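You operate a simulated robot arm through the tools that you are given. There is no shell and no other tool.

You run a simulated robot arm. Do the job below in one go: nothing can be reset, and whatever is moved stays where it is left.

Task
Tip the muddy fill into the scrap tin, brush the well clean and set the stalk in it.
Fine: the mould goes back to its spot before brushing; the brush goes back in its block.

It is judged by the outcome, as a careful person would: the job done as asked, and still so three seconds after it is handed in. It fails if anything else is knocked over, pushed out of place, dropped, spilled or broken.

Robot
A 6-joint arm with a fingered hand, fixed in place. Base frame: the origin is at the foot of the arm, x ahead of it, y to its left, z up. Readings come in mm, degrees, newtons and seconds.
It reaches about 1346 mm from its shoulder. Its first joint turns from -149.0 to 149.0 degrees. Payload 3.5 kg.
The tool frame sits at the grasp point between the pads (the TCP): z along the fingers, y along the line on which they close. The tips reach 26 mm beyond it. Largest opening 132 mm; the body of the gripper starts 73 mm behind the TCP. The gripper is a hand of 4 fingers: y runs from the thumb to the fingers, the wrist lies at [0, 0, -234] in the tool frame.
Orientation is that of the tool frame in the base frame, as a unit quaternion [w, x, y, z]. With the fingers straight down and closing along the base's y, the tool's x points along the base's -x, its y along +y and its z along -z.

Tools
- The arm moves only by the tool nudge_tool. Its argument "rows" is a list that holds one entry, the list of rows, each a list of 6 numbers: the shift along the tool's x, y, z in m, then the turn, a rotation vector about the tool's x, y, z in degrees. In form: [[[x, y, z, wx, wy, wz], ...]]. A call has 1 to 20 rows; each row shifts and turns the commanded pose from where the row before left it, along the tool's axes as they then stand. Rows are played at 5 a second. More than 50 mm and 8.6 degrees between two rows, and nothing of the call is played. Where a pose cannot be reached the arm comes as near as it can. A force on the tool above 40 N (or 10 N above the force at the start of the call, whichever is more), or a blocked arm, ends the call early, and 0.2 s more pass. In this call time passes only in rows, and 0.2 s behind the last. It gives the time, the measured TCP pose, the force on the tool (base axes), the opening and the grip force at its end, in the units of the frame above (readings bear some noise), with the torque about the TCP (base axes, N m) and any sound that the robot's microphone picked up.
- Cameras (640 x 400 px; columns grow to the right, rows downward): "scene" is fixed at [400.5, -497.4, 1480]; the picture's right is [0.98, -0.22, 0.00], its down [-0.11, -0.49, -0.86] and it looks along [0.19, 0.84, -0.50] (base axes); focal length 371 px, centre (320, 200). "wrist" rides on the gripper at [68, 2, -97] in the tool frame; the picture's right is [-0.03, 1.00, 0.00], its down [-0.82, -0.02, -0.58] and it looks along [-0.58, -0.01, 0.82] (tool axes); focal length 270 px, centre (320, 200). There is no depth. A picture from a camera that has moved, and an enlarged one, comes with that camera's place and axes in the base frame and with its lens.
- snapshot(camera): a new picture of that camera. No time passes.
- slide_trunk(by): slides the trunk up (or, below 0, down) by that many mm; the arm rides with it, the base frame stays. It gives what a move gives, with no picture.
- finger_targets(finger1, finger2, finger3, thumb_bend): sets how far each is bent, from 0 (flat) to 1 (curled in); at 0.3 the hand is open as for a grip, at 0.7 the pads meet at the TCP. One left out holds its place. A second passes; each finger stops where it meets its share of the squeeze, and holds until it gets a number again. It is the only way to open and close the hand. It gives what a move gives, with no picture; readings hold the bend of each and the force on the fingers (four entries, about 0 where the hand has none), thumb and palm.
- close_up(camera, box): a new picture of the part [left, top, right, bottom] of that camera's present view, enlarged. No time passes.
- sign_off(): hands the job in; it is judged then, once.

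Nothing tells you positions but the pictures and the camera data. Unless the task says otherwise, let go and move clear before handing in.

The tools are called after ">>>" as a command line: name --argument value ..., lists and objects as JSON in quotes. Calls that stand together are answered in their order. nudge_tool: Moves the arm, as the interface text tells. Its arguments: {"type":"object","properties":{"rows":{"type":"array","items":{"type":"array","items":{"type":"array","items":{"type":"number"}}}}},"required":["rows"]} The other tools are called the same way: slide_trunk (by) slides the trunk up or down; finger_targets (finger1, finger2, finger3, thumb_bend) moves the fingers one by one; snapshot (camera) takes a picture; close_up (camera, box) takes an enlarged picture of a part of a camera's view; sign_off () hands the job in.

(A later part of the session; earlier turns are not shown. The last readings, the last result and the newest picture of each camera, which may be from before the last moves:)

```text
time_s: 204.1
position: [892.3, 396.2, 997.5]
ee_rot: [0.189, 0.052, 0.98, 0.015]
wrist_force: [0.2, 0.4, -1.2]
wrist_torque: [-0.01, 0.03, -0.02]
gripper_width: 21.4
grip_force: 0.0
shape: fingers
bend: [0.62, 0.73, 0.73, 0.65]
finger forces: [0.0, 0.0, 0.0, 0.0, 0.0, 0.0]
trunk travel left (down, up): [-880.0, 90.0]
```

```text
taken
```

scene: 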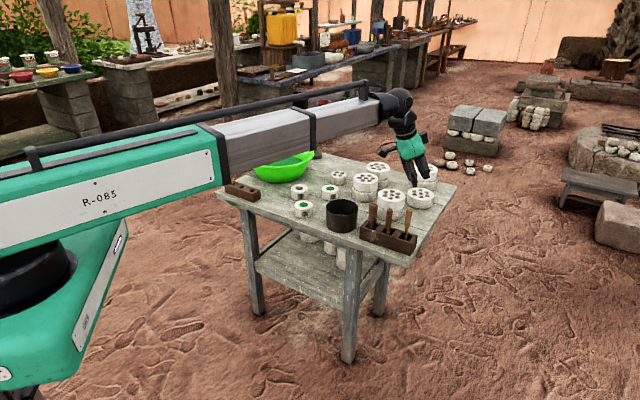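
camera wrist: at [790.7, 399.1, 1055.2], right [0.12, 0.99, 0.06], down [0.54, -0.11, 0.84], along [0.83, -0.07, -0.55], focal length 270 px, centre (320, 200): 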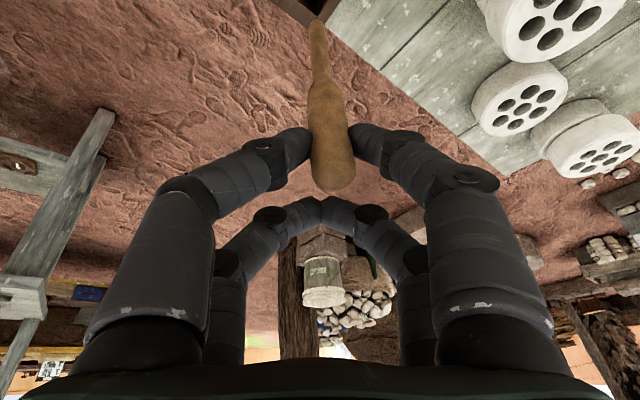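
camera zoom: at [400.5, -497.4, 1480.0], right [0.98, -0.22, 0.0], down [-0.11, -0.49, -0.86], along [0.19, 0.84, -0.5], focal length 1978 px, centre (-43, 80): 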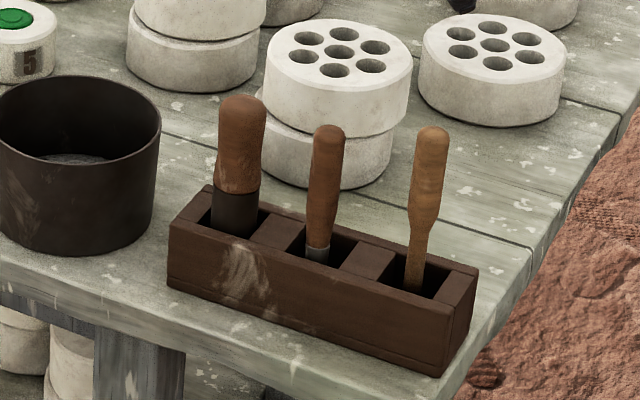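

All three tools stand upright in their slots as at the start. Now for the stalk: I'll return the hand to straight down, turn it, and move over to the left block.

>>> nudge_tool --rows '[[[0, -0.0082, -0.00014, 2, 0, 0], [0.0292, 0, -0.00183, 0, 7.17, 0], [0.0292, 0, -0.00183, 0, 7.17, 0], [0.0292, 0, -0.00183, 0, 7.17, 0], [0, 0, 0, 0, 0, 8.4], [0, 0, 0, 0, 0, 8.4], [0, 0, 0, 0, 0, 8.4], [0, 0, 0, 0, 0, 8.4], [0, 0, 0, 0, 0, 8.4]]]'

>>> nudge_tool --rows '[[[0.0454, 0, 0, 0, 0, 0], [0.0454, 0, 0, 0, 0, 0], [0.0454, 0, 0, 0, 0, 0], [0.0454, 0, 0, 0, 0, 0], [0.0454, 0, 0, 0, 0, 0], [0.0454, 0, 0, 0, 0, 0], [0.0454, 0, 0, 0, 0, 0], [0.0454, 0, 0, 0, 0, 0], [0.0454, 0, 0, 0, 0, 0], [0.0454, 0, 0, 0, 0, 0], [0.0454, 0, 0, 0, 0, 0], [0.0454, 0, 0, 0, 0, 0], [0.0454, 0, 0, 0, 0, 0]]]'

>>> snapshot --camera "wrist"

```text
time_s: 206.1
position: [806.7, 397.5, 980.5]
ee_rot: [-0.002, 0.411, 0.911, 0.008]
wrist_force: [-0.1, 0.2, 0.8]
wrist_torque: [-0.02, 0.03, 0.02]
gripper_width: 21.3
grip_force: 0.0
shape: fingers
bend: [0.62, 0.73, 0.73, 0.65]
finger forces: [0.0, 0.0, 0.1, 0.0, 0.0, 0.1]
trunk travel left (down, up): [-880.0, 90.0]
```

```text
time_s: 208.8
position: [414.6, 838.7, 981.7]
ee_rot: [-0.002, 0.41, 0.912, 0.008]
wrist_force: [0.3, -0.3, 0.2]
wrist_torque: [0.0, 0.0, 0.0]
gripper_width: 21.1
grip_force: 0.1
shape: fingers
bend: [0.62, 0.73, 0.73, 0.65]
finger forces: [0.1, 0.1, 0.0, 0.0, 0.1, 0.0]
out of reach, approached as far as the arm can: row 3, 12
trunk travel left (down, up): [-880.0, 90.0]
```

```text
taken
camera wrist: at [370.9, 888.2, 1078.1], right [0.76, 0.65, 0.01], down [0.53, -0.63, 0.57], along [0.38, -0.43, -0.82], focal length 270 px, centre (320, 200)
```

wrist: 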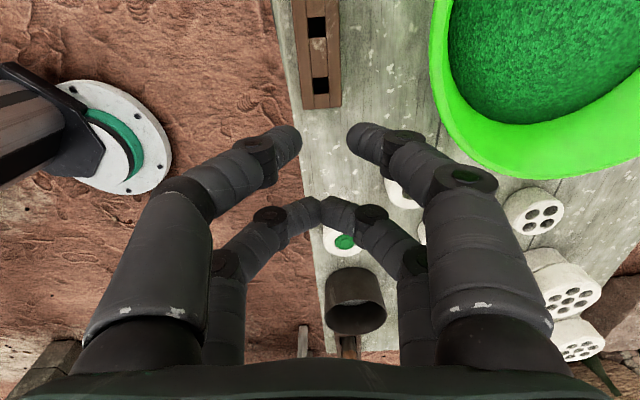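

>>> nudge_tool --rows '[[[0.0455, -0.002, 0, 0, 0, 0], [0.0455, -0.002, 0, 0, 0, 0]]]'

>>> finger_targets --finger1 0.5 --thumb_bend 0.5

>>> snapshot --camera "wrist"

>>> close_up --camera "wrist" --box '[260, 20, 380, 120]'

>>> close_up --camera "scene" --box '[200, 130, 300, 210]'

```text
time_s: 209.4
position: [350.5, 904.0, 980.1]
ee_rot: [-0.003, 0.409, 0.912, 0.008]
wrist_force: [1.1, -0.7, 0.5]
wrist_torque: [-0.03, 0.01, 0.02]
gripper_width: 21.1
grip_force: 0.0
shape: fingers
bend: [0.62, 0.73, 0.73, 0.65]
finger forces: [0.0, 0.0, 0.1, 0.1, 0.0, 0.1]
trunk travel left (down, up): [-880.0, 90.0]
```

```text
time_s: 210.4
position: [349.3, 903.1, 980.9]
ee_rot: [-0.002, 0.41, 0.912, 0.007]
wrist_force: [0.2, -0.1, 0.3]
wrist_torque: [0.01, -0.01, 0.04]
gripper_width: 65.6
grip_force: 0.0
shape: fingers
bend: [0.5, 0.73, 0.73, 0.5]
finger forces: [0.0, 0.0, 0.0, 0.0, 0.1, 0.0]
trunk travel left (down, up): [-880.0, 90.0]
```

```text
taken
camera wrist: at [305.2, 953.4, 1078.2], right [0.76, 0.65, 0.01], down [0.53, -0.63, 0.57], along [0.38, -0.43, -0.82], focal length 270 px, centre (320, 200)
```

wrist: 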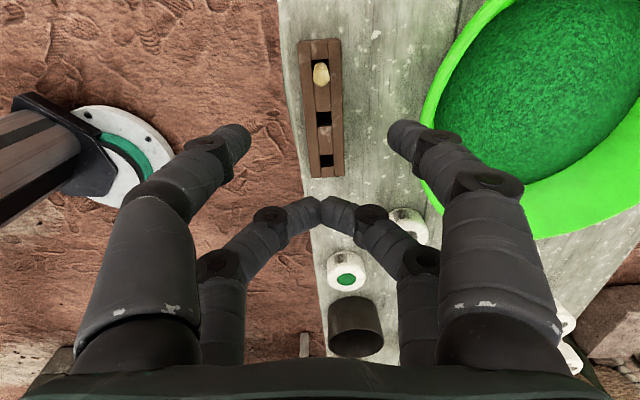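

```text
4.00 times, centred on (320, 70) of wrist
camera zoom: at [305.2, 953.4, 1078.2], right [0.76, 0.65, 0.01], down [0.53, -0.63, 0.57], along [0.38, -0.43, -0.82], focal length 1081 px, centre (320, 720)
```

zoom: 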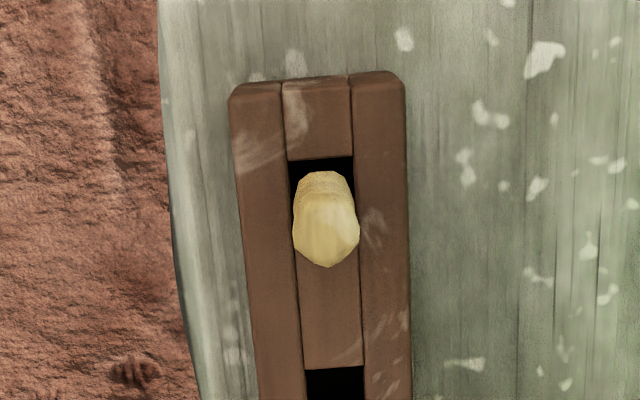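

```text
5.00 times, centred on (250, 170) of scene
camera zoom: at [400.5, -497.4, 1480.0], right [0.98, -0.22, 0.0], down [-0.11, -0.49, -0.86], along [0.19, 0.84, -0.5], focal length 1854 px, centre (670, 350)
```

zoom: 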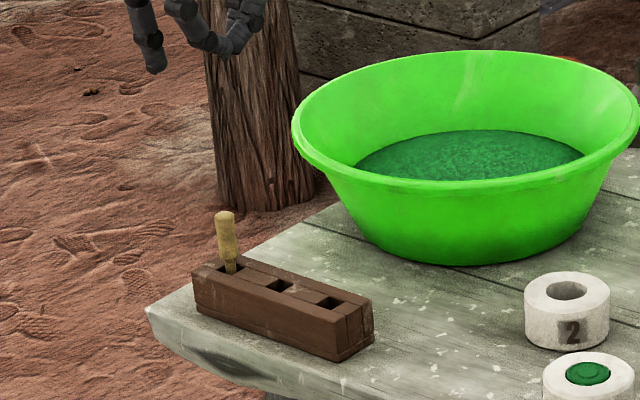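

The stalk is under the finger pair. I'll make a small sideways correction and lower part way.

>>> nudge_tool --rows '[[[0.001, 0.0025, 0, 0, 0, 0]]]'

>>> slide_trunk --by -115

>>> snapshot --camera "wrist"

>>> close_up --camera "wrist" --box '[250, 60, 390, 180]'

```text
time_s: 210.8
position: [350.6, 905.5, 982.7]
ee_rot: [-0.002, 0.409, 0.912, 0.009]
wrist_force: [-0.1, -0.1, -0.9]
wrist_torque: [0.01, 0.03, -0.03]
gripper_width: 65.7
grip_force: 0.1
shape: fingers
bend: [0.5, 0.73, 0.73, 0.5]
finger forces: [0.0, 0.1, 0.0, 0.0, 0.0, 0.0]
trunk travel left (down, up): [-880.0, 90.0]
```

```text
time_s: 212.3
position: [350.1, 905.9, 866.9]
ee_rot: [-0.003, 0.409, 0.913, 0.009]
wrist_force: [-1.3, 0.0, 0.3]
wrist_torque: [0.02, -0.01, 0.01]
gripper_width: 65.3
grip_force: 0.0
shape: fingers
bend: [0.5, 0.73, 0.73, 0.5]
finger forces: [0.0, 0.0, 0.0, 0.0, 0.0, 0.0]
trunk travel left (down, up): [-765.0, 205.0]
```

```text
taken
camera wrist: at [307.0, 955.6, 963.3], right [0.76, 0.65, 0.01], down [0.53, -0.63, 0.57], along [0.38, -0.43, -0.82], focal length 270 px, centre (320, 200)
```

wrist: 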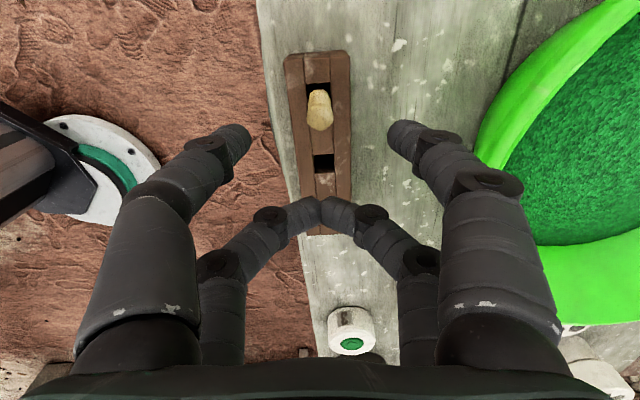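

```text
3.33 times, centred on (320, 120) of wrist
camera zoom: at [307.0, 955.6, 963.3], right [0.76, 0.65, 0.01], down [0.53, -0.63, 0.57], along [0.38, -0.43, -0.82], focal length 901 px, centre (320, 467)
```

zoom: 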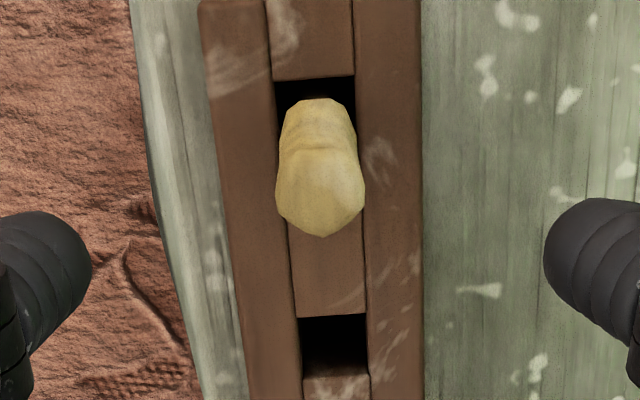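

>>> slide_trunk --by -40

>>> finger_targets --finger1 0.58 --thumb_bend 0.58

>>> close_up --camera "wrist" --box '[220, 60, 420, 220]'

>>> close_up --camera "scene" --box '[210, 140, 274, 200]'

```text
time_s: 213.1
position: [350.6, 905.8, 826.7]
ee_rot: [-0.002, 0.41, 0.912, 0.008]
wrist_force: [0.3, 0.1, -0.1]
wrist_torque: [-0.05, -0.03, -0.01]
gripper_width: 65.5
grip_force: 0.2
shape: fingers
bend: [0.5, 0.73, 0.73, 0.5]
finger forces: [0.0, 0.0, 0.0, 0.1, 0.0, 0.0]
trunk travel left (down, up): [-725.0, 245.0]
```

```text
time_s: 214.1
position: [350.9, 905.9, 826.3]
ee_rot: [-0.002, 0.409, 0.912, 0.008]
wrist_force: [0.2, -0.6, -0.3]
wrist_torque: [-0.01, -0.01, 0.02]
gripper_width: 42.9
grip_force: 0.1
shape: fingers
bend: [0.57, 0.73, 0.73, 0.57]
finger forces: [0.0, 0.0, 0.0, 0.0, 0.0, 0.0]
trunk travel left (down, up): [-725.0, 245.0]
```

```text
2.50 times, centred on (320, 140) of wrist
camera zoom: at [307.1, 955.7, 923.2], right [0.76, 0.65, 0.01], down [0.53, -0.63, 0.57], along [0.38, -0.43, -0.82], focal length 676 px, centre (320, 350)
```

zoom: 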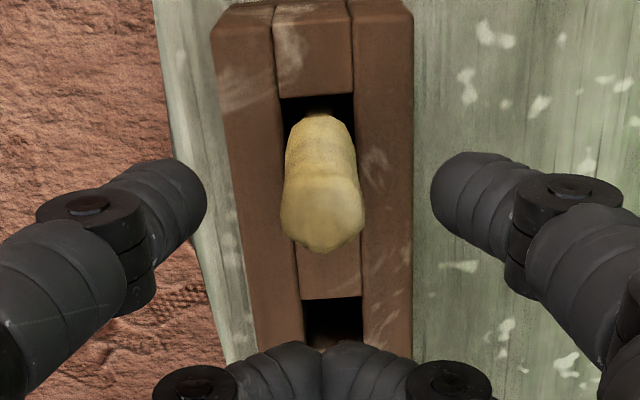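

```text
6.67 times, centred on (242, 170) of scene
camera zoom: at [400.5, -497.4, 1480.0], right [0.98, -0.22, 0.0], down [-0.11, -0.49, -0.86], along [0.19, 0.84, -0.5], focal length 2473 px, centre (840, 400)
```

zoom: 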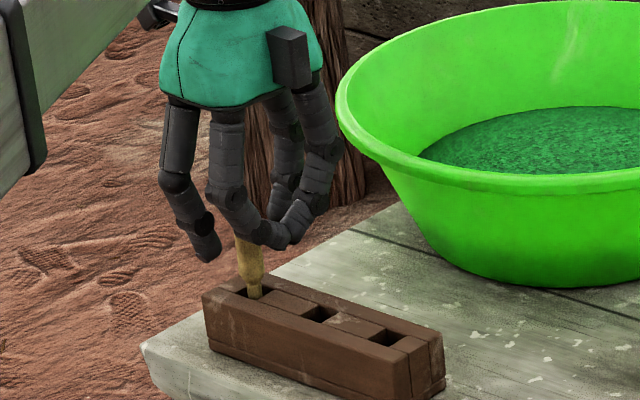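

The fingertips are level with the stalk's top. I'll go down 17 mm more and close.

>>> slide_trunk --by -17

>>> finger_targets --finger1 0.76 --thumb_bend 0.76

>>> close_up --camera "wrist" --box '[220, 60, 420, 220]'

>>> close_up --camera "scene" --box '[210, 140, 274, 200]'

```text
time_s: 214.8
position: [351.7, 906.4, 809.5]
ee_rot: [-0.003, 0.409, 0.912, 0.008]
wrist_force: [-0.1, 0.1, -0.5]
wrist_torque: [0.02, 0.0, -0.01]
gripper_width: 42.9
grip_force: 0.0
shape: fingers
bend: [0.57, 0.73, 0.73, 0.57]
finger forces: [0.1, 0.0, 0.0, 0.1, 0.0, 0.0]
trunk travel left (down, up): [-708.0, 262.0]
```

```text
time_s: 215.8
position: [351.4, 906.8, 807.5]
ee_rot: [-0.002, 0.409, 0.913, 0.008]
wrist_force: [-0.1, -1.0, 0.3]
wrist_torque: [0.02, 0.0, 0.01]
gripper_width: 11.3
grip_force: 7.6
shape: fingers
bend: [0.67, 0.73, 0.73, 0.71]
finger forces: [7.8, 0.0, 0.0, 0.1, 7.4, 0.0]
trunk travel left (down, up): [-708.0, 262.0]
```

```text
2.50 times, centred on (320, 140) of wrist
camera zoom: at [307.1, 955.7, 906.2], right [0.76, 0.65, 0.01], down [0.53, -0.63, 0.57], along [0.38, -0.43, -0.82], focal length 676 px, centre (320, 350)
```

zoom: 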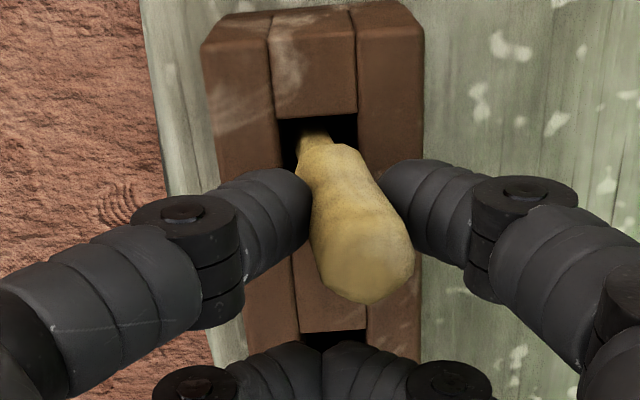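

```text
6.67 times, centred on (242, 170) of scene
camera zoom: at [400.5, -497.4, 1480.0], right [0.98, -0.22, 0.0], down [-0.11, -0.49, -0.86], along [0.19, 0.84, -0.5], focal length 2473 px, centre (840, 400)
```

zoom: 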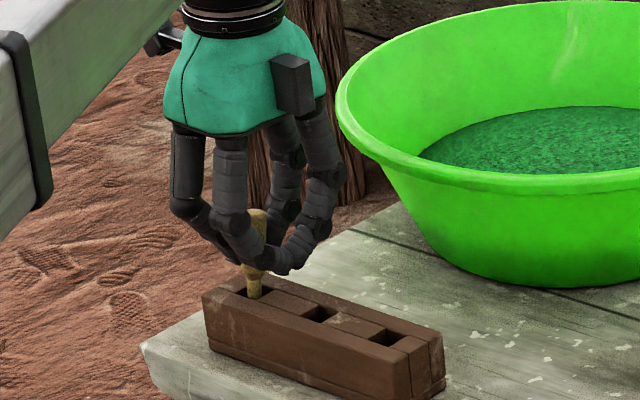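

Gripped, leaning a bit toward finger 1. I'll lift it out gently.

>>> slide_trunk --by 25

>>> slide_trunk --by 90

>>> snapshot --camera "wrist"

>>> close_up --camera "wrist" --box '[240, 60, 400, 200]'

>>> close_up --camera "scene" --box '[210, 100, 290, 200]'

```text
time_s: 216.5
position: [351.2, 905.5, 834.1]
ee_rot: [-0.002, 0.409, 0.913, 0.008]
wrist_force: [0.1, 1.4, -0.3]
wrist_torque: [-0.01, -0.01, 0.02]
gripper_width: 11.2
grip_force: 7.8
shape: fingers
bend: [0.67, 0.73, 0.73, 0.71]
finger forces: [7.7, 0.0, 0.1, 0.0, 7.4, 0.1]
trunk travel left (down, up): [-733.0, 237.0]
```

```text
time_s: 217.7
position: [351.8, 907.4, 923.5]
ee_rot: [-0.003, 0.41, 0.912, 0.007]
wrist_force: [-0.4, 0.7, 0.2]
wrist_torque: [0.0, -0.02, -0.02]
gripper_width: 11.3
grip_force: 7.8
shape: fingers
bend: [0.67, 0.73, 0.73, 0.72]
finger forces: [7.8, 0.0, 0.0, 0.0, 7.8, 0.0]
trunk travel left (down, up): [-823.0, 147.0]
```

```text
taken
camera wrist: at [307.1, 955.8, 1021.1], right [0.76, 0.65, 0.01], down [0.53, -0.63, 0.57], along [0.38, -0.43, -0.82], focal length 270 px, centre (320, 200)
```

wrist: 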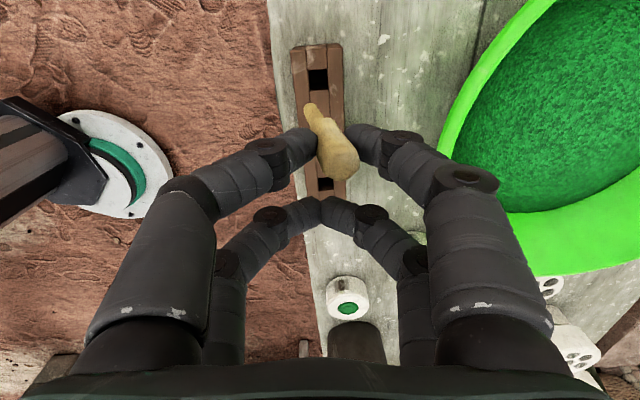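

```text
2.86 times, centred on (320, 130) of wrist
camera zoom: at [307.1, 955.8, 1021.1], right [0.76, 0.65, 0.01], down [0.53, -0.63, 0.57], along [0.38, -0.43, -0.82], focal length 772 px, centre (320, 400)
```

zoom: 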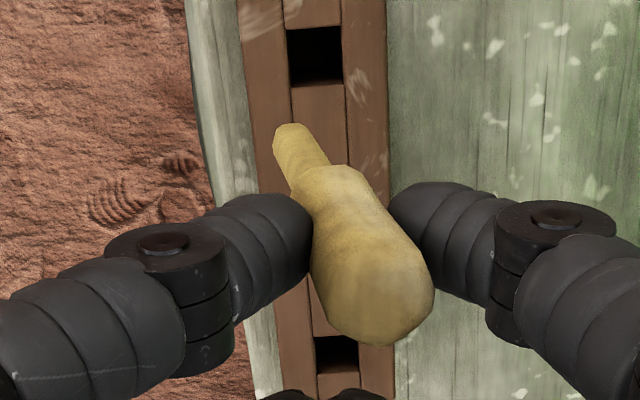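

```text
4.00 times, centred on (250, 150) of scene
camera zoom: at [400.5, -497.4, 1480.0], right [0.98, -0.22, 0.0], down [-0.11, -0.49, -0.86], along [0.19, 0.84, -0.5], focal length 1484 px, centre (600, 400)
```

zoom: 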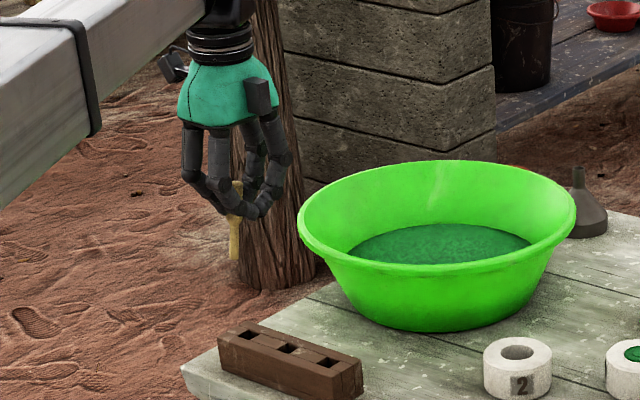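

The stalk is out, about 80 mm long with a 9 mm neck at its lower end, leaning 10° in the grip. I'll tilt the hand to make it vertical and carry it over to mould 2.

>>> nudge_tool --rows '[[[0, 0.0212, -0.00096, -5.2, 0, 0], [0, 0.0212, -0.00096, -5.2, 0, 0], [-0.0415, 0.0128, 0.00235, 0, 0, 0], [-0.0415, 0.0128, 0.00235, 0, 0, 0], [-0.0415, 0.0128, 0.00235, 0, 0, 0], [-0.0415, 0.0128, 0.00235, 0, 0, 0], [-0.0415, 0.0128, 0.00235, 0, 0, 0], [-0.0415, 0.0128, 0.00235, 0, 0, 0]]]'

>>> snapshot --camera "wrist"

>>> close_up --camera "wrist" --box '[240, 20, 400, 180]'

>>> close_up --camera "scene" --box '[270, 130, 350, 210]'

```text
time_s: 219.5
position: [606.7, 798.3, 928.5]
ee_rot: [0.035, 0.408, 0.908, 0.091]
wrist_force: [-0.7, -0.2, -0.2]
wrist_torque: [0.01, -0.01, -0.04]
gripper_width: 11.1
grip_force: 8.4
shape: fingers
bend: [0.67, 0.73, 0.73, 0.72]
finger forces: [7.7, 0.1, 0.0, 0.1, 7.8, 0.0]
out of reach, approached as far as the arm can: row 7
trunk travel left (down, up): [-823.0, 147.0]
```

```text
taken
camera wrist: at [549.6, 836.4, 1024.1], right [0.75, 0.63, 0.19], down [0.45, -0.7, 0.55], along [0.49, -0.33, -0.81], focal length 270 px, centre (320, 200)
```

wrist: 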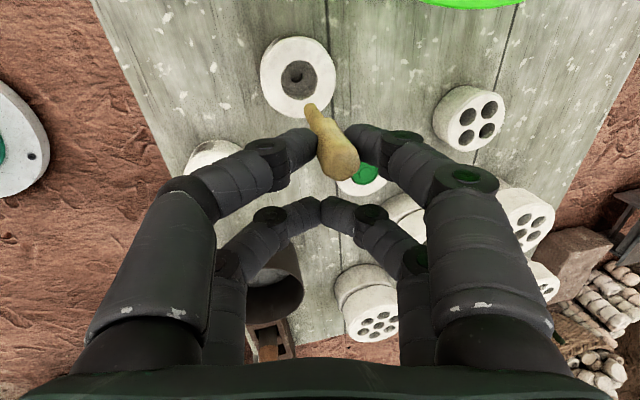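

```text
2.50 times, centred on (320, 100) of wrist
camera zoom: at [549.6, 836.4, 1024.1], right [0.75, 0.63, 0.19], down [0.45, -0.7, 0.55], along [0.49, -0.33, -0.81], focal length 676 px, centre (320, 450)
```

zoom: 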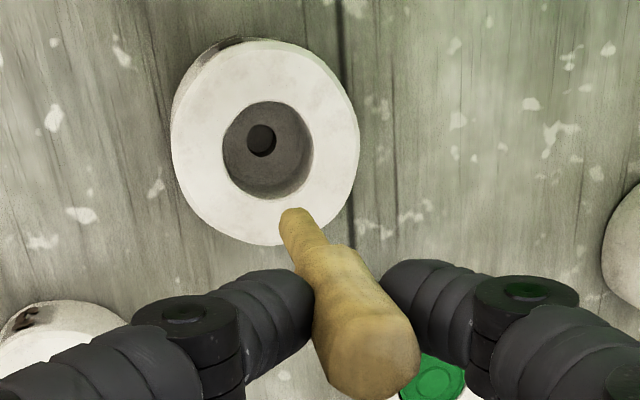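

```text
5.00 times, centred on (310, 170) of scene
camera zoom: at [400.5, -497.4, 1480.0], right [0.98, -0.22, 0.0], down [-0.11, -0.49, -0.86], along [0.19, 0.84, -0.5], focal length 1854 px, centre (370, 350)
```

zoom: 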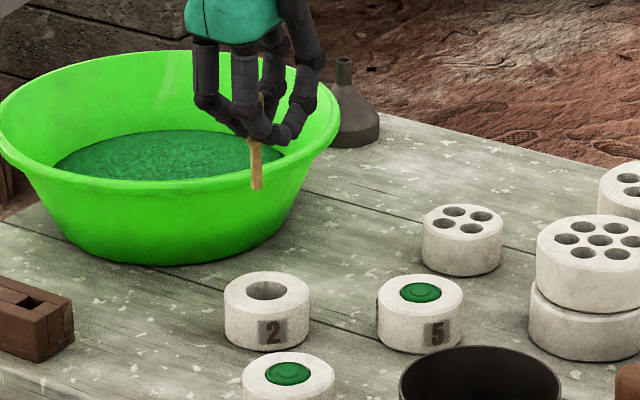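

>>> close_up --camera "scene" --box '[280, 140, 310, 175]'

>>> slide_trunk --by -60

>>> close_up --camera "wrist" --box '[240, 20, 400, 180]'

>>> close_up --camera "scene" --box '[280, 145, 330, 205]'

```text
11.43 times, centred on (295, 158) of scene
camera zoom: at [400.5, -497.4, 1480.0], right [0.98, -0.22, 0.0], down [-0.11, -0.49, -0.86], along [0.19, 0.84, -0.5], focal length 4239 px, centre (606, 686)
```

zoom: 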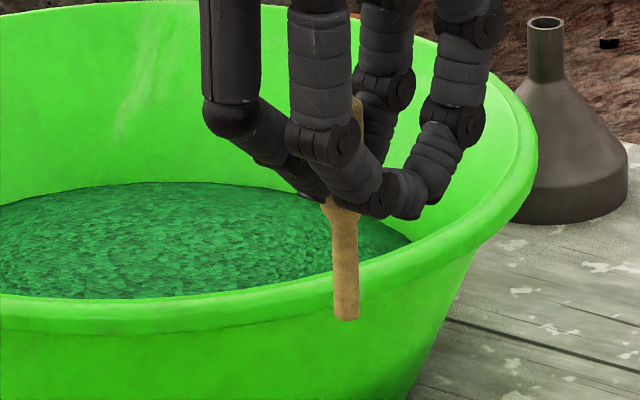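

```text
time_s: 220.5
position: [606.2, 798.1, 869.0]
ee_rot: [0.035, 0.407, 0.908, 0.091]
wrist_force: [-0.1, 0.4, 0.2]
wrist_torque: [-0.01, -0.01, -0.01]
gripper_width: 11.1
grip_force: 7.9
shape: fingers
bend: [0.67, 0.73, 0.73, 0.72]
finger forces: [7.8, 0.1, 0.1, 0.0, 7.8, 0.0]
trunk travel left (down, up): [-763.0, 207.0]
```

```text
2.50 times, centred on (320, 100) of wrist
camera zoom: at [549.3, 836.5, 964.1], right [0.75, 0.63, 0.19], down [0.45, -0.7, 0.55], along [0.49, -0.33, -0.81], focal length 676 px, centre (320, 450)
```

zoom: 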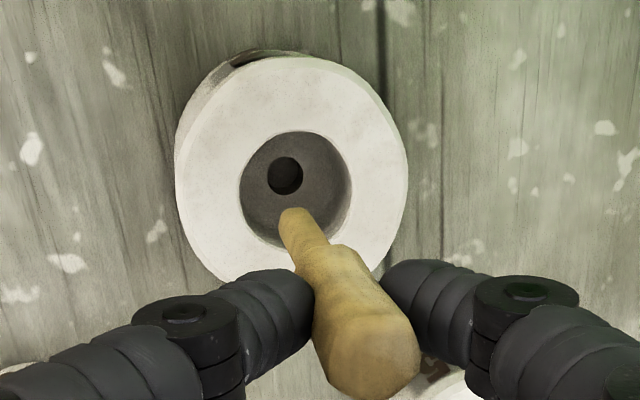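

```text
6.67 times, centred on (305, 175) of scene
camera zoom: at [400.5, -497.4, 1480.0], right [0.98, -0.22, 0.0], down [-0.11, -0.49, -0.86], along [0.19, 0.84, -0.5], focal length 2473 px, centre (420, 367)
```

zoom: 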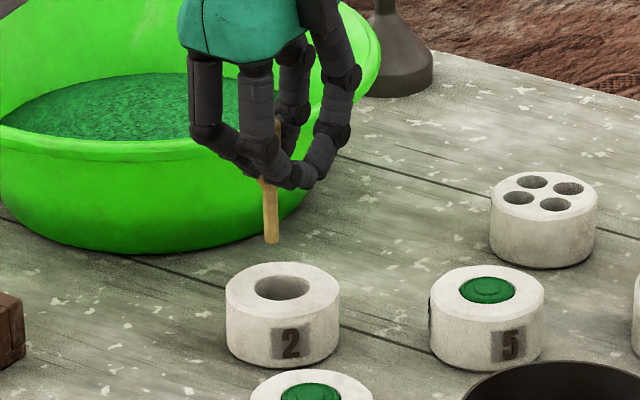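

The stalk hangs vertical. I'll lower it until the tip is just above the well and refine from both views.

>>> slide_trunk --by -22

>>> close_up --camera "wrist" --box '[250, 40, 370, 140]'

>>> close_up --camera "scene" --box '[285, 165, 321, 205]'

```text
time_s: 221.2
position: [606.8, 798.0, 846.8]
ee_rot: [0.035, 0.408, 0.908, 0.091]
wrist_force: [0.3, -0.3, -0.1]
wrist_torque: [0.0, -0.04, -0.02]
gripper_width: 11.3
grip_force: 7.5
shape: fingers
bend: [0.67, 0.73, 0.73, 0.72]
finger forces: [7.8, 0.0, 0.0, 0.0, 7.8, 0.0]
trunk travel left (down, up): [-741.0, 229.0]
```

```text
4.00 times, centred on (310, 90) of wrist
camera zoom: at [549.3, 836.5, 942.1], right [0.75, 0.63, 0.19], down [0.45, -0.7, 0.55], along [0.49, -0.33, -0.81], focal length 1081 px, centre (360, 640)
```

zoom: 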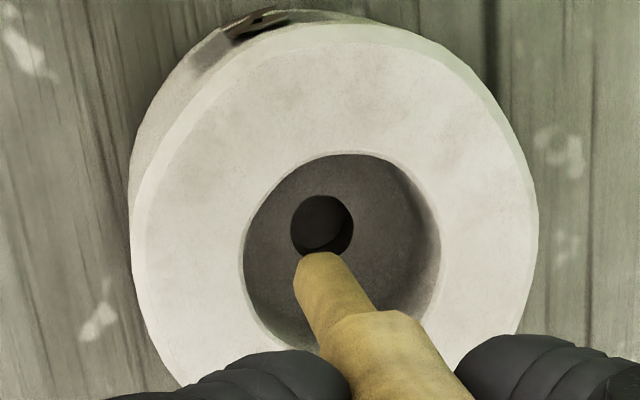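

```text
10.00 times, centred on (303, 185) of scene
camera zoom: at [400.5, -497.4, 1480.0], right [0.98, -0.22, 0.0], down [-0.11, -0.49, -0.86], along [0.19, 0.84, -0.5], focal length 3709 px, centre (490, 350)
```

zoom: 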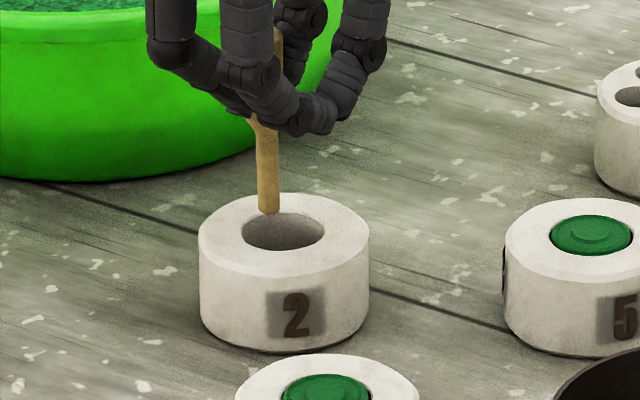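

Solving both views together, the tip is about 6.6 mm short in x and 1.8 mm in y, and 13–14 mm above the rim. I'll correct that.

>>> nudge_tool --rows '[[[-0.0031, 0.006, 0.00115, 0, 0, 0]]]'

>>> slide_trunk --by -8

>>> close_up --camera "wrist" --box '[250, 40, 370, 140]'

>>> close_up --camera "scene" --box '[285, 165, 321, 205]'

```text
time_s: 221.6
position: [612.8, 801.0, 846.3]
ee_rot: [0.035, 0.408, 0.908, 0.091]
wrist_force: [-0.5, -0.6, 0.6]
wrist_torque: [0.01, 0.01, -0.03]
gripper_width: 11.1
grip_force: 7.7
shape: fingers
bend: [0.67, 0.73, 0.73, 0.72]
finger forces: [7.8, 0.1, 0.0, 0.0, 7.8, 0.1]
trunk travel left (down, up): [-741.0, 229.0]
```

```text
time_s: 222.2
position: [612.8, 800.1, 838.6]
ee_rot: [0.035, 0.408, 0.908, 0.091]
wrist_force: [-0.6, 0.4, -0.4]
wrist_torque: [-0.03, 0.03, 0.0]
gripper_width: 11.5
grip_force: 7.6
shape: fingers
bend: [0.67, 0.73, 0.73, 0.72]
finger forces: [7.9, 0.1, 0.0, 0.0, 7.8, 0.0]
trunk travel left (down, up): [-733.0, 237.0]
```

```text
4.00 times, centred on (310, 90) of wrist
camera zoom: at [555.7, 838.6, 934.1], right [0.75, 0.63, 0.19], down [0.45, -0.7, 0.55], along [0.49, -0.33, -0.81], focal length 1081 px, centre (360, 640)
```

zoom: 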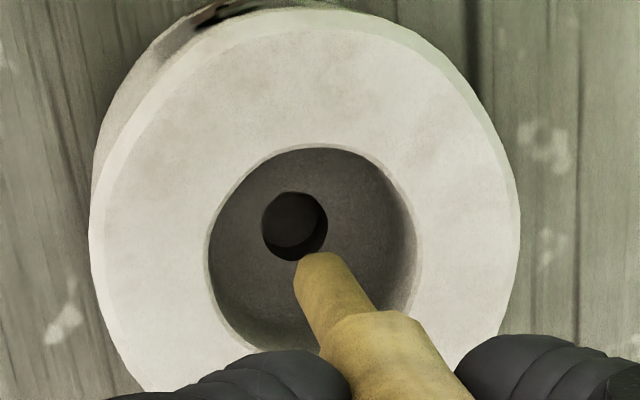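

```text
10.00 times, centred on (303, 185) of scene
camera zoom: at [400.5, -497.4, 1480.0], right [0.98, -0.22, 0.0], down [-0.11, -0.49, -0.86], along [0.19, 0.84, -0.5], focal length 3709 px, centre (490, 350)
```

zoom: 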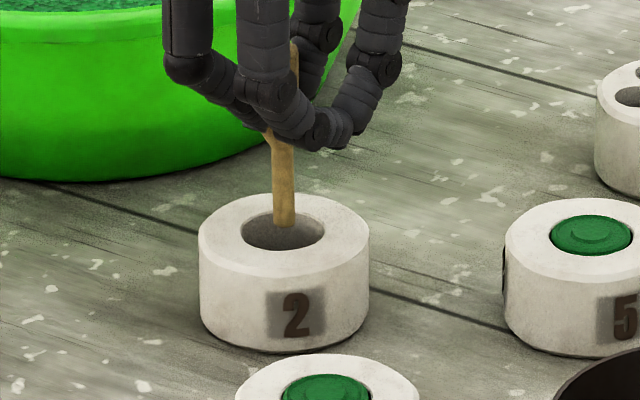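

The stalk is laterally aligned and needs just about 1.3 mm more in y. I'll continue down into the well.

>>> nudge_tool --rows '[[[0.0008, 0.001, 0.0002, 0, 0, 0]]]'

>>> slide_trunk --by -18

>>> close_up --camera "wrist" --box '[250, 40, 370, 140]'

>>> close_up --camera "scene" --box '[285, 165, 321, 205]'

```text
time_s: 222.6
position: [613.4, 801.9, 839.2]
ee_rot: [0.034, 0.407, 0.908, 0.09]
wrist_force: [-0.2, 0.4, -0.5]
wrist_torque: [0.01, -0.01, 0.01]
gripper_width: 11.4
grip_force: 7.5
shape: fingers
bend: [0.67, 0.73, 0.73, 0.72]
finger forces: [7.8, 0.1, 0.0, 0.0, 7.7, 0.0]
trunk travel left (down, up): [-733.0, 237.0]
```

```text
time_s: 223.2
position: [613.4, 802.6, 820.6]
ee_rot: [0.035, 0.407, 0.908, 0.091]
wrist_force: [0.4, -0.5, -0.1]
wrist_torque: [-0.02, -0.01, 0.01]
gripper_width: 10.9
grip_force: 7.2
shape: fingers
bend: [0.67, 0.73, 0.73, 0.72]
finger forces: [7.8, 0.0, 0.0, 0.0, 7.7, 0.0]
trunk travel left (down, up): [-715.0, 255.0]
```

```text
4.00 times, centred on (310, 90) of wrist
camera zoom: at [555.9, 840.3, 916.1], right [0.75, 0.63, 0.19], down [0.45, -0.7, 0.55], along [0.49, -0.33, -0.81], focal length 1081 px, centre (360, 640)
```

zoom: 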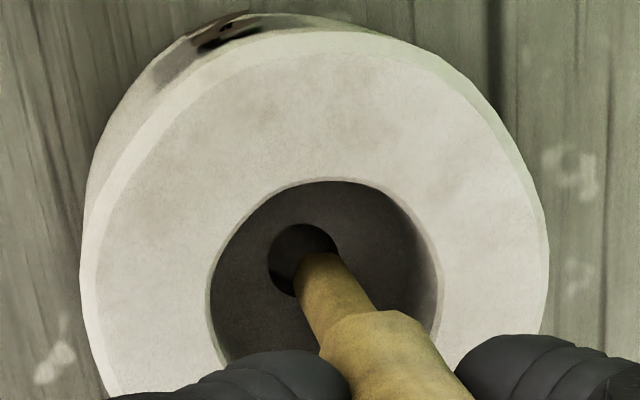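

```text
10.00 times, centred on (303, 185) of scene
camera zoom: at [400.5, -497.4, 1480.0], right [0.98, -0.22, 0.0], down [-0.11, -0.49, -0.86], along [0.19, 0.84, -0.5], focal length 3709 px, centre (490, 350)
```

zoom: 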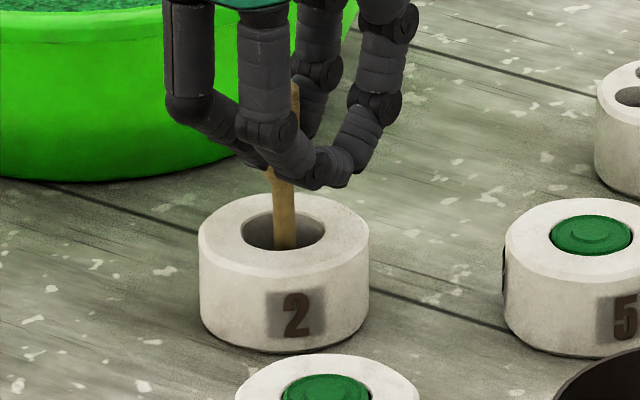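

>>> nudge_tool --rows '[[[-0.0003, -0.0009, -0.0002, 0, 0, 0]]]'

>>> slide_trunk --by -8

>>> close_up --camera "wrist" --box '[250, 40, 370, 140]'

>>> close_up --camera "scene" --box '[285, 165, 321, 205]'

```text
time_s: 223.6
position: [613.5, 801.1, 820.4]
ee_rot: [0.035, 0.407, 0.908, 0.091]
wrist_force: [-0.5, 0.4, -0.3]
wrist_torque: [-0.02, -0.01, 0.0]
gripper_width: 11.1
grip_force: 7.6
shape: fingers
bend: [0.67, 0.73, 0.73, 0.72]
finger forces: [7.8, 0.0, 0.1, 0.1, 7.9, 0.0]
trunk travel left (down, up): [-715.0, 255.0]
```

```text
time_s: 224.2
position: [610.8, 800.7, 812.4]
ee_rot: [0.035, 0.407, 0.908, 0.091]
wrist_force: [-0.1, 0.5, 0.7]
wrist_torque: [0.0, -0.02, -0.01]
gripper_width: 11.1
grip_force: 7.5
shape: fingers
bend: [0.67, 0.73, 0.73, 0.72]
finger forces: [7.8, 0.1, 0.0, 0.0, 7.8, 0.1]
trunk travel left (down, up): [-707.0, 263.0]
```

```text
4.00 times, centred on (310, 90) of wrist
camera zoom: at [555.3, 839.7, 908.0], right [0.75, 0.63, 0.19], down [0.45, -0.7, 0.55], along [0.49, -0.33, -0.81], focal length 1081 px, centre (360, 640)
```

zoom: 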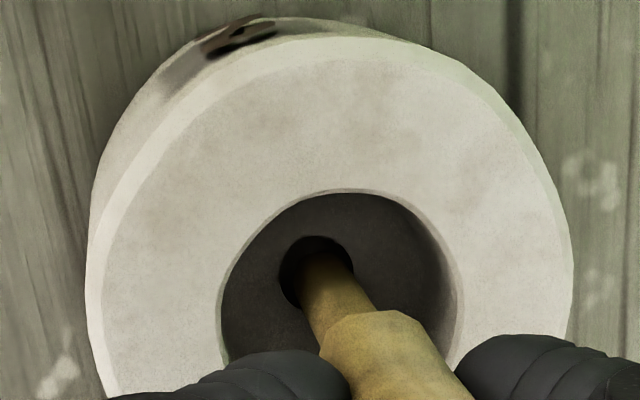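

```text
10.00 times, centred on (303, 185) of scene
camera zoom: at [400.5, -497.4, 1480.0], right [0.98, -0.22, 0.0], down [-0.11, -0.49, -0.86], along [0.19, 0.84, -0.5], focal length 3709 px, centre (490, 350)
```

zoom: 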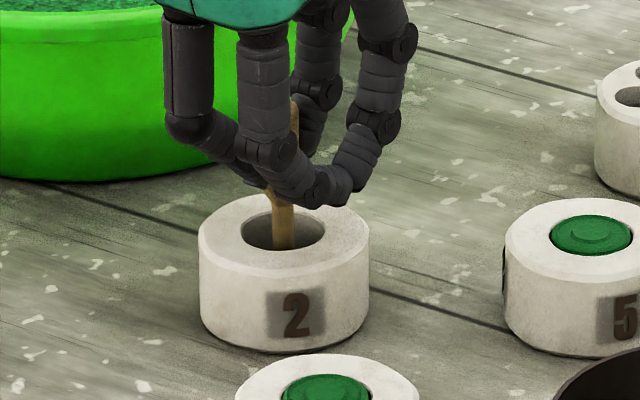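

The tip is over the socket. I'll lower gently while watching the force.

>>> slide_trunk --by -5

>>> slide_trunk --by -3

>>> close_up --camera "wrist" --box '[250, 40, 370, 140]'

>>> close_up --camera "scene" --box '[285, 165, 321, 205]'

```text
time_s: 224.8
position: [612.7, 802.2, 807.9]
ee_rot: [0.035, 0.408, 0.908, 0.091]
wrist_force: [0.2, -0.6, 0.1]
wrist_torque: [-0.02, 0.01, 0.0]
gripper_width: 11.3
grip_force: 8.0
shape: fingers
bend: [0.67, 0.73, 0.73, 0.72]
finger forces: [7.8, 0.0, 0.0, 0.1, 7.8, 0.0]
trunk travel left (down, up): [-702.0, 268.0]
```

```text
time_s: 225.3
position: [612.8, 800.7, 804.8]
ee_rot: [0.035, 0.408, 0.908, 0.091]
wrist_force: [0.2, -0.4, -0.2]
wrist_torque: [-0.01, 0.0, -0.02]
gripper_width: 11.0
grip_force: 8.2
shape: fingers
bend: [0.67, 0.73, 0.73, 0.72]
finger forces: [7.8, 0.1, 0.0, 0.0, 7.7, 0.0]
trunk travel left (down, up): [-699.0, 271.0]
```

```text
4.00 times, centred on (310, 90) of wrist
camera zoom: at [555.4, 839.7, 900.1], right [0.75, 0.63, 0.19], down [0.45, -0.7, 0.55], along [0.49, -0.33, -0.81], focal length 1081 px, centre (360, 640)
```

zoom: 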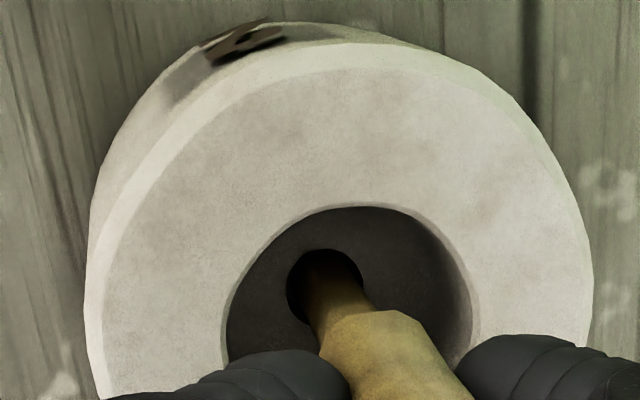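

```text
10.00 times, centred on (303, 185) of scene
camera zoom: at [400.5, -497.4, 1480.0], right [0.98, -0.22, 0.0], down [-0.11, -0.49, -0.86], along [0.19, 0.84, -0.5], focal length 3709 px, centre (490, 350)
```

zoom: 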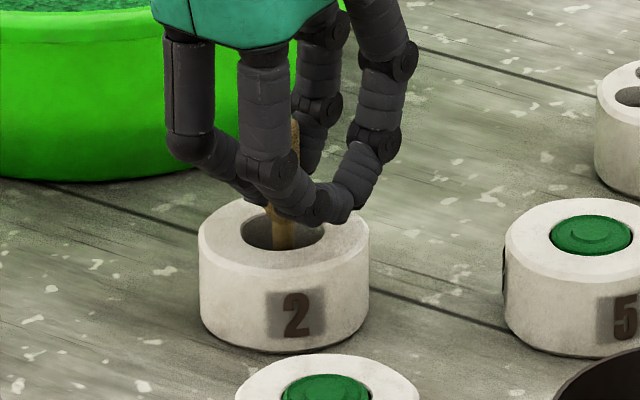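

>>> slide_trunk --by -3

>>> slide_trunk --by -2

>>> slide_trunk --by -2

>>> close_up --camera "wrist" --box '[250, 40, 370, 140]'

```text
time_s: 225.8
position: [613.1, 802.6, 801.9]
ee_rot: [0.035, 0.407, 0.908, 0.09]
wrist_force: [-0.1, -0.1, 0.6]
wrist_torque: [-0.03, 0.02, 0.0]
gripper_width: 11.1
grip_force: 8.0
shape: fingers
bend: [0.67, 0.73, 0.73, 0.72]
finger forces: [7.9, 0.0, 0.0, 0.0, 7.9, 0.1]
trunk travel left (down, up): [-696.0, 274.0]
```

```text
time_s: 226.3
position: [613.5, 801.2, 799.0]
ee_rot: [0.036, 0.408, 0.908, 0.091]
wrist_force: [-0.3, -0.2, 5.8]
wrist_torque: [0.15, 0.04, 0.0]
gripper_width: 11.3
grip_force: 8.3
shape: fingers
bend: [0.68, 0.73, 0.73, 0.73]
finger forces: [8.5, 0.0, 0.0, 0.0, 8.5, 0.1]
trunk travel left (down, up): [-694.0, 276.0]
```

```text
time_s: 226.8
position: [612.9, 801.4, 797.1]
ee_rot: [0.036, 0.408, 0.908, 0.091]
wrist_force: [0.2, -0.4, 3.6]
wrist_torque: [0.05, 0.01, 0.0]
gripper_width: 8.2
grip_force: 7.6
shape: fingers
bend: [0.68, 0.73, 0.73, 0.74]
finger forces: [6.9, 0.1, 0.0, 0.0, 7.6, 0.0]
trunk travel left (down, up): [-692.0, 278.0]
```

```text
4.00 times, centred on (310, 90) of wrist
camera zoom: at [555.2, 839.5, 893.2], right [0.75, 0.63, 0.19], down [0.45, -0.7, 0.55], along [0.49, -0.33, -0.81], focal length 1081 px, centre (360, 640)
```

zoom: 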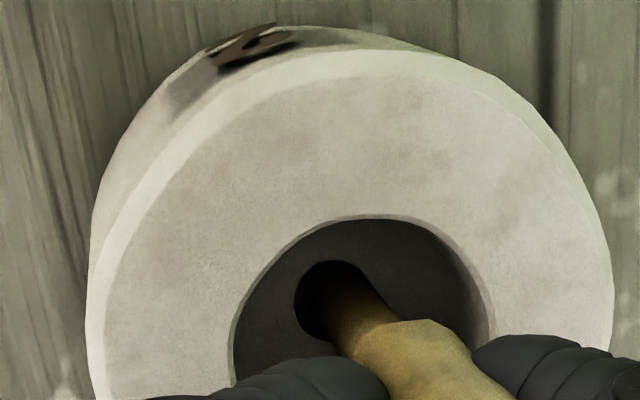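

>>> close_up --camera "scene" --box '[285, 155, 325, 205]'

>>> close_up --camera "wrist" --box '[230, 50, 410, 220]'

```text
8.00 times, centred on (305, 180) of scene
camera zoom: at [400.5, -497.4, 1480.0], right [0.98, -0.22, 0.0], down [-0.11, -0.49, -0.86], along [0.19, 0.84, -0.5], focal length 2967 px, centre (440, 360)
```

zoom: 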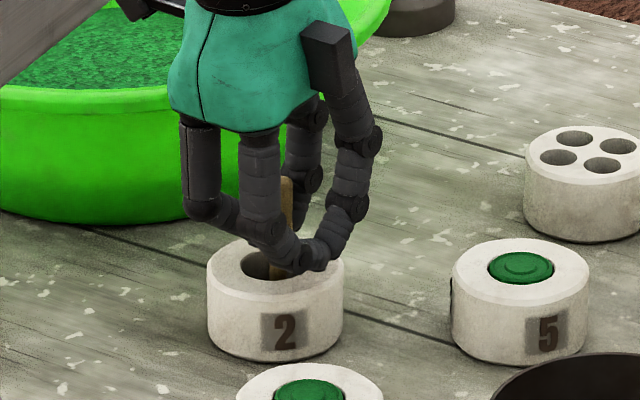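

```text
2.35 times, centred on (320, 135) of wrist
camera zoom: at [555.2, 839.5, 893.2], right [0.75, 0.63, 0.19], down [0.45, -0.7, 0.55], along [0.49, -0.33, -0.81], focal length 636 px, centre (320, 353)
```

zoom: 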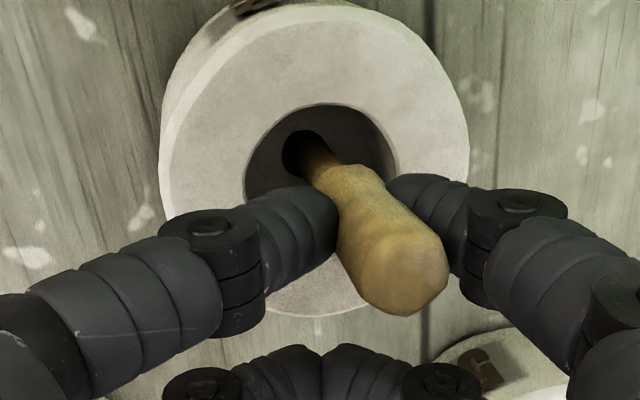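

The stalk has reached the bottom of the socket, and the last step tipped it about 4° in the grip. I'll straighten it by pivoting the hand about the stalk's foot in small steps.

>>> nudge_tool --rows '[[[0, -0.0026, -0.0027, -2.2, 0, 0]]]'

>>> nudge_tool --rows '[[[0, -0.0026, -0.0027, -2.2, 0, 0]]]'

>>> close_up --camera "wrist" --box '[230, 50, 410, 220]'

>>> close_up --camera "scene" --box '[285, 155, 325, 205]'

```text
time_s: 227.2
position: [610.9, 800.0, 799.3]
ee_rot: [0.043, 0.407, 0.906, 0.109]
wrist_force: [0.1, -1.2, 0.2]
wrist_torque: [-0.03, 0.0, -0.03]
gripper_width: 8.2
grip_force: 6.8
shape: fingers
bend: [0.68, 0.73, 0.73, 0.74]
finger forces: [6.9, 0.0, 0.0, 0.1, 6.9, 0.0]
trunk travel left (down, up): [-692.0, 278.0]
```

```text
time_s: 227.6
position: [607.8, 798.4, 801.4]
ee_rot: [0.051, 0.407, 0.903, 0.126]
wrist_force: [0.8, 0.2, -0.9]
wrist_torque: [-0.04, -0.02, -0.02]
gripper_width: 8.2
grip_force: 6.9
shape: fingers
bend: [0.68, 0.73, 0.73, 0.74]
finger forces: [6.7, 0.1, 0.0, 0.0, 6.9, 0.0]
trunk travel left (down, up): [-692.0, 278.0]
```

```text
2.35 times, centred on (320, 135) of wrist
camera zoom: at [545.9, 831.2, 895.5], right [0.74, 0.62, 0.27], down [0.42, -0.73, 0.54], along [0.53, -0.29, -0.8], focal length 636 px, centre (320, 353)
```

zoom: 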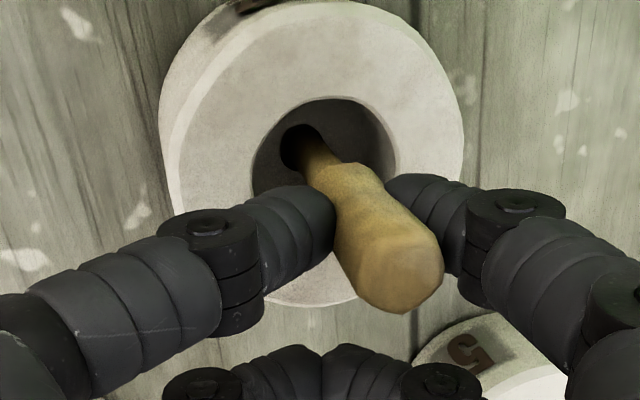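

```text
8.00 times, centred on (305, 180) of scene
camera zoom: at [400.5, -497.4, 1480.0], right [0.98, -0.22, 0.0], down [-0.11, -0.49, -0.86], along [0.19, 0.84, -0.5], focal length 2967 px, centre (440, 360)
```

zoom: 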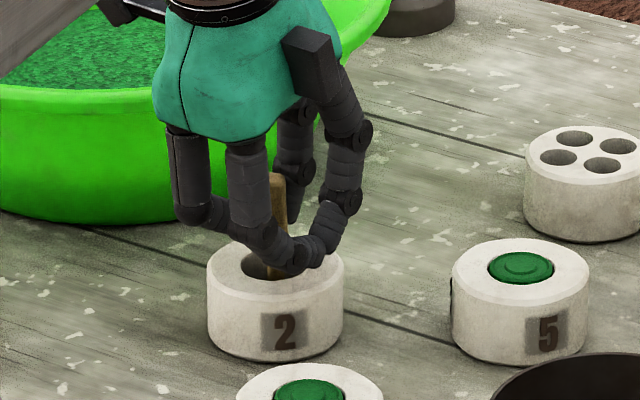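

>>> close_up --camera "scene" --box '[295, 172, 315, 197]'

```text
16.00 times, centred on (305, 184) of scene
camera zoom: at [400.5, -497.4, 1480.0], right [0.98, -0.22, 0.0], down [-0.11, -0.49, -0.86], along [0.19, 0.84, -0.5], focal length 5934 px, centre (560, 448)
```

zoom: 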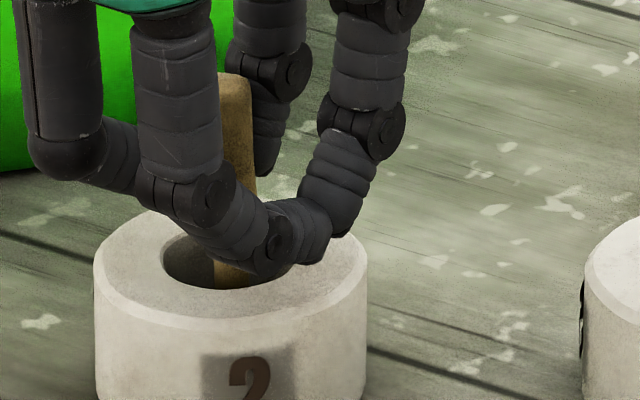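

The stalk is now within about 3° of vertical. I'll lower to re-seat it lightly in the socket.

>>> slide_trunk --by -2

>>> slide_trunk --by -1

>>> slide_trunk --by -1

```text
time_s: 228.2
position: [608.1, 799.2, 799.0]
ee_rot: [0.05, 0.406, 0.904, 0.125]
wrist_force: [0.9, -0.8, 0.7]
wrist_torque: [-0.05, -0.02, -0.04]
gripper_width: 8.0
grip_force: 7.0
shape: fingers
bend: [0.68, 0.73, 0.73, 0.74]
finger forces: [6.8, 0.0, 0.0, 0.1, 7.0, 0.0]
trunk travel left (down, up): [-690.0, 280.0]
```

```text
time_s: 228.7
position: [608.5, 798.3, 798.4]
ee_rot: [0.051, 0.406, 0.904, 0.125]
wrist_force: [0.1, 0.3, -0.4]
wrist_torque: [0.05, 0.03, -0.03]
gripper_width: 8.0
grip_force: 6.9
shape: fingers
bend: [0.68, 0.73, 0.73, 0.74]
finger forces: [6.8, 0.1, 0.0, 0.0, 6.7, 0.1]
trunk travel left (down, up): [-689.0, 281.0]
```

```text
time_s: 229.2
position: [608.6, 798.7, 797.3]
ee_rot: [0.051, 0.405, 0.904, 0.126]
wrist_force: [1.5, 0.0, 0.8]
wrist_torque: [-0.06, 0.01, -0.01]
gripper_width: 8.1
grip_force: 7.3
shape: fingers
bend: [0.68, 0.73, 0.73, 0.74]
finger forces: [6.9, 0.0, 0.0, 0.0, 6.9, 0.0]
trunk travel left (down, up): [-688.0, 282.0]
```

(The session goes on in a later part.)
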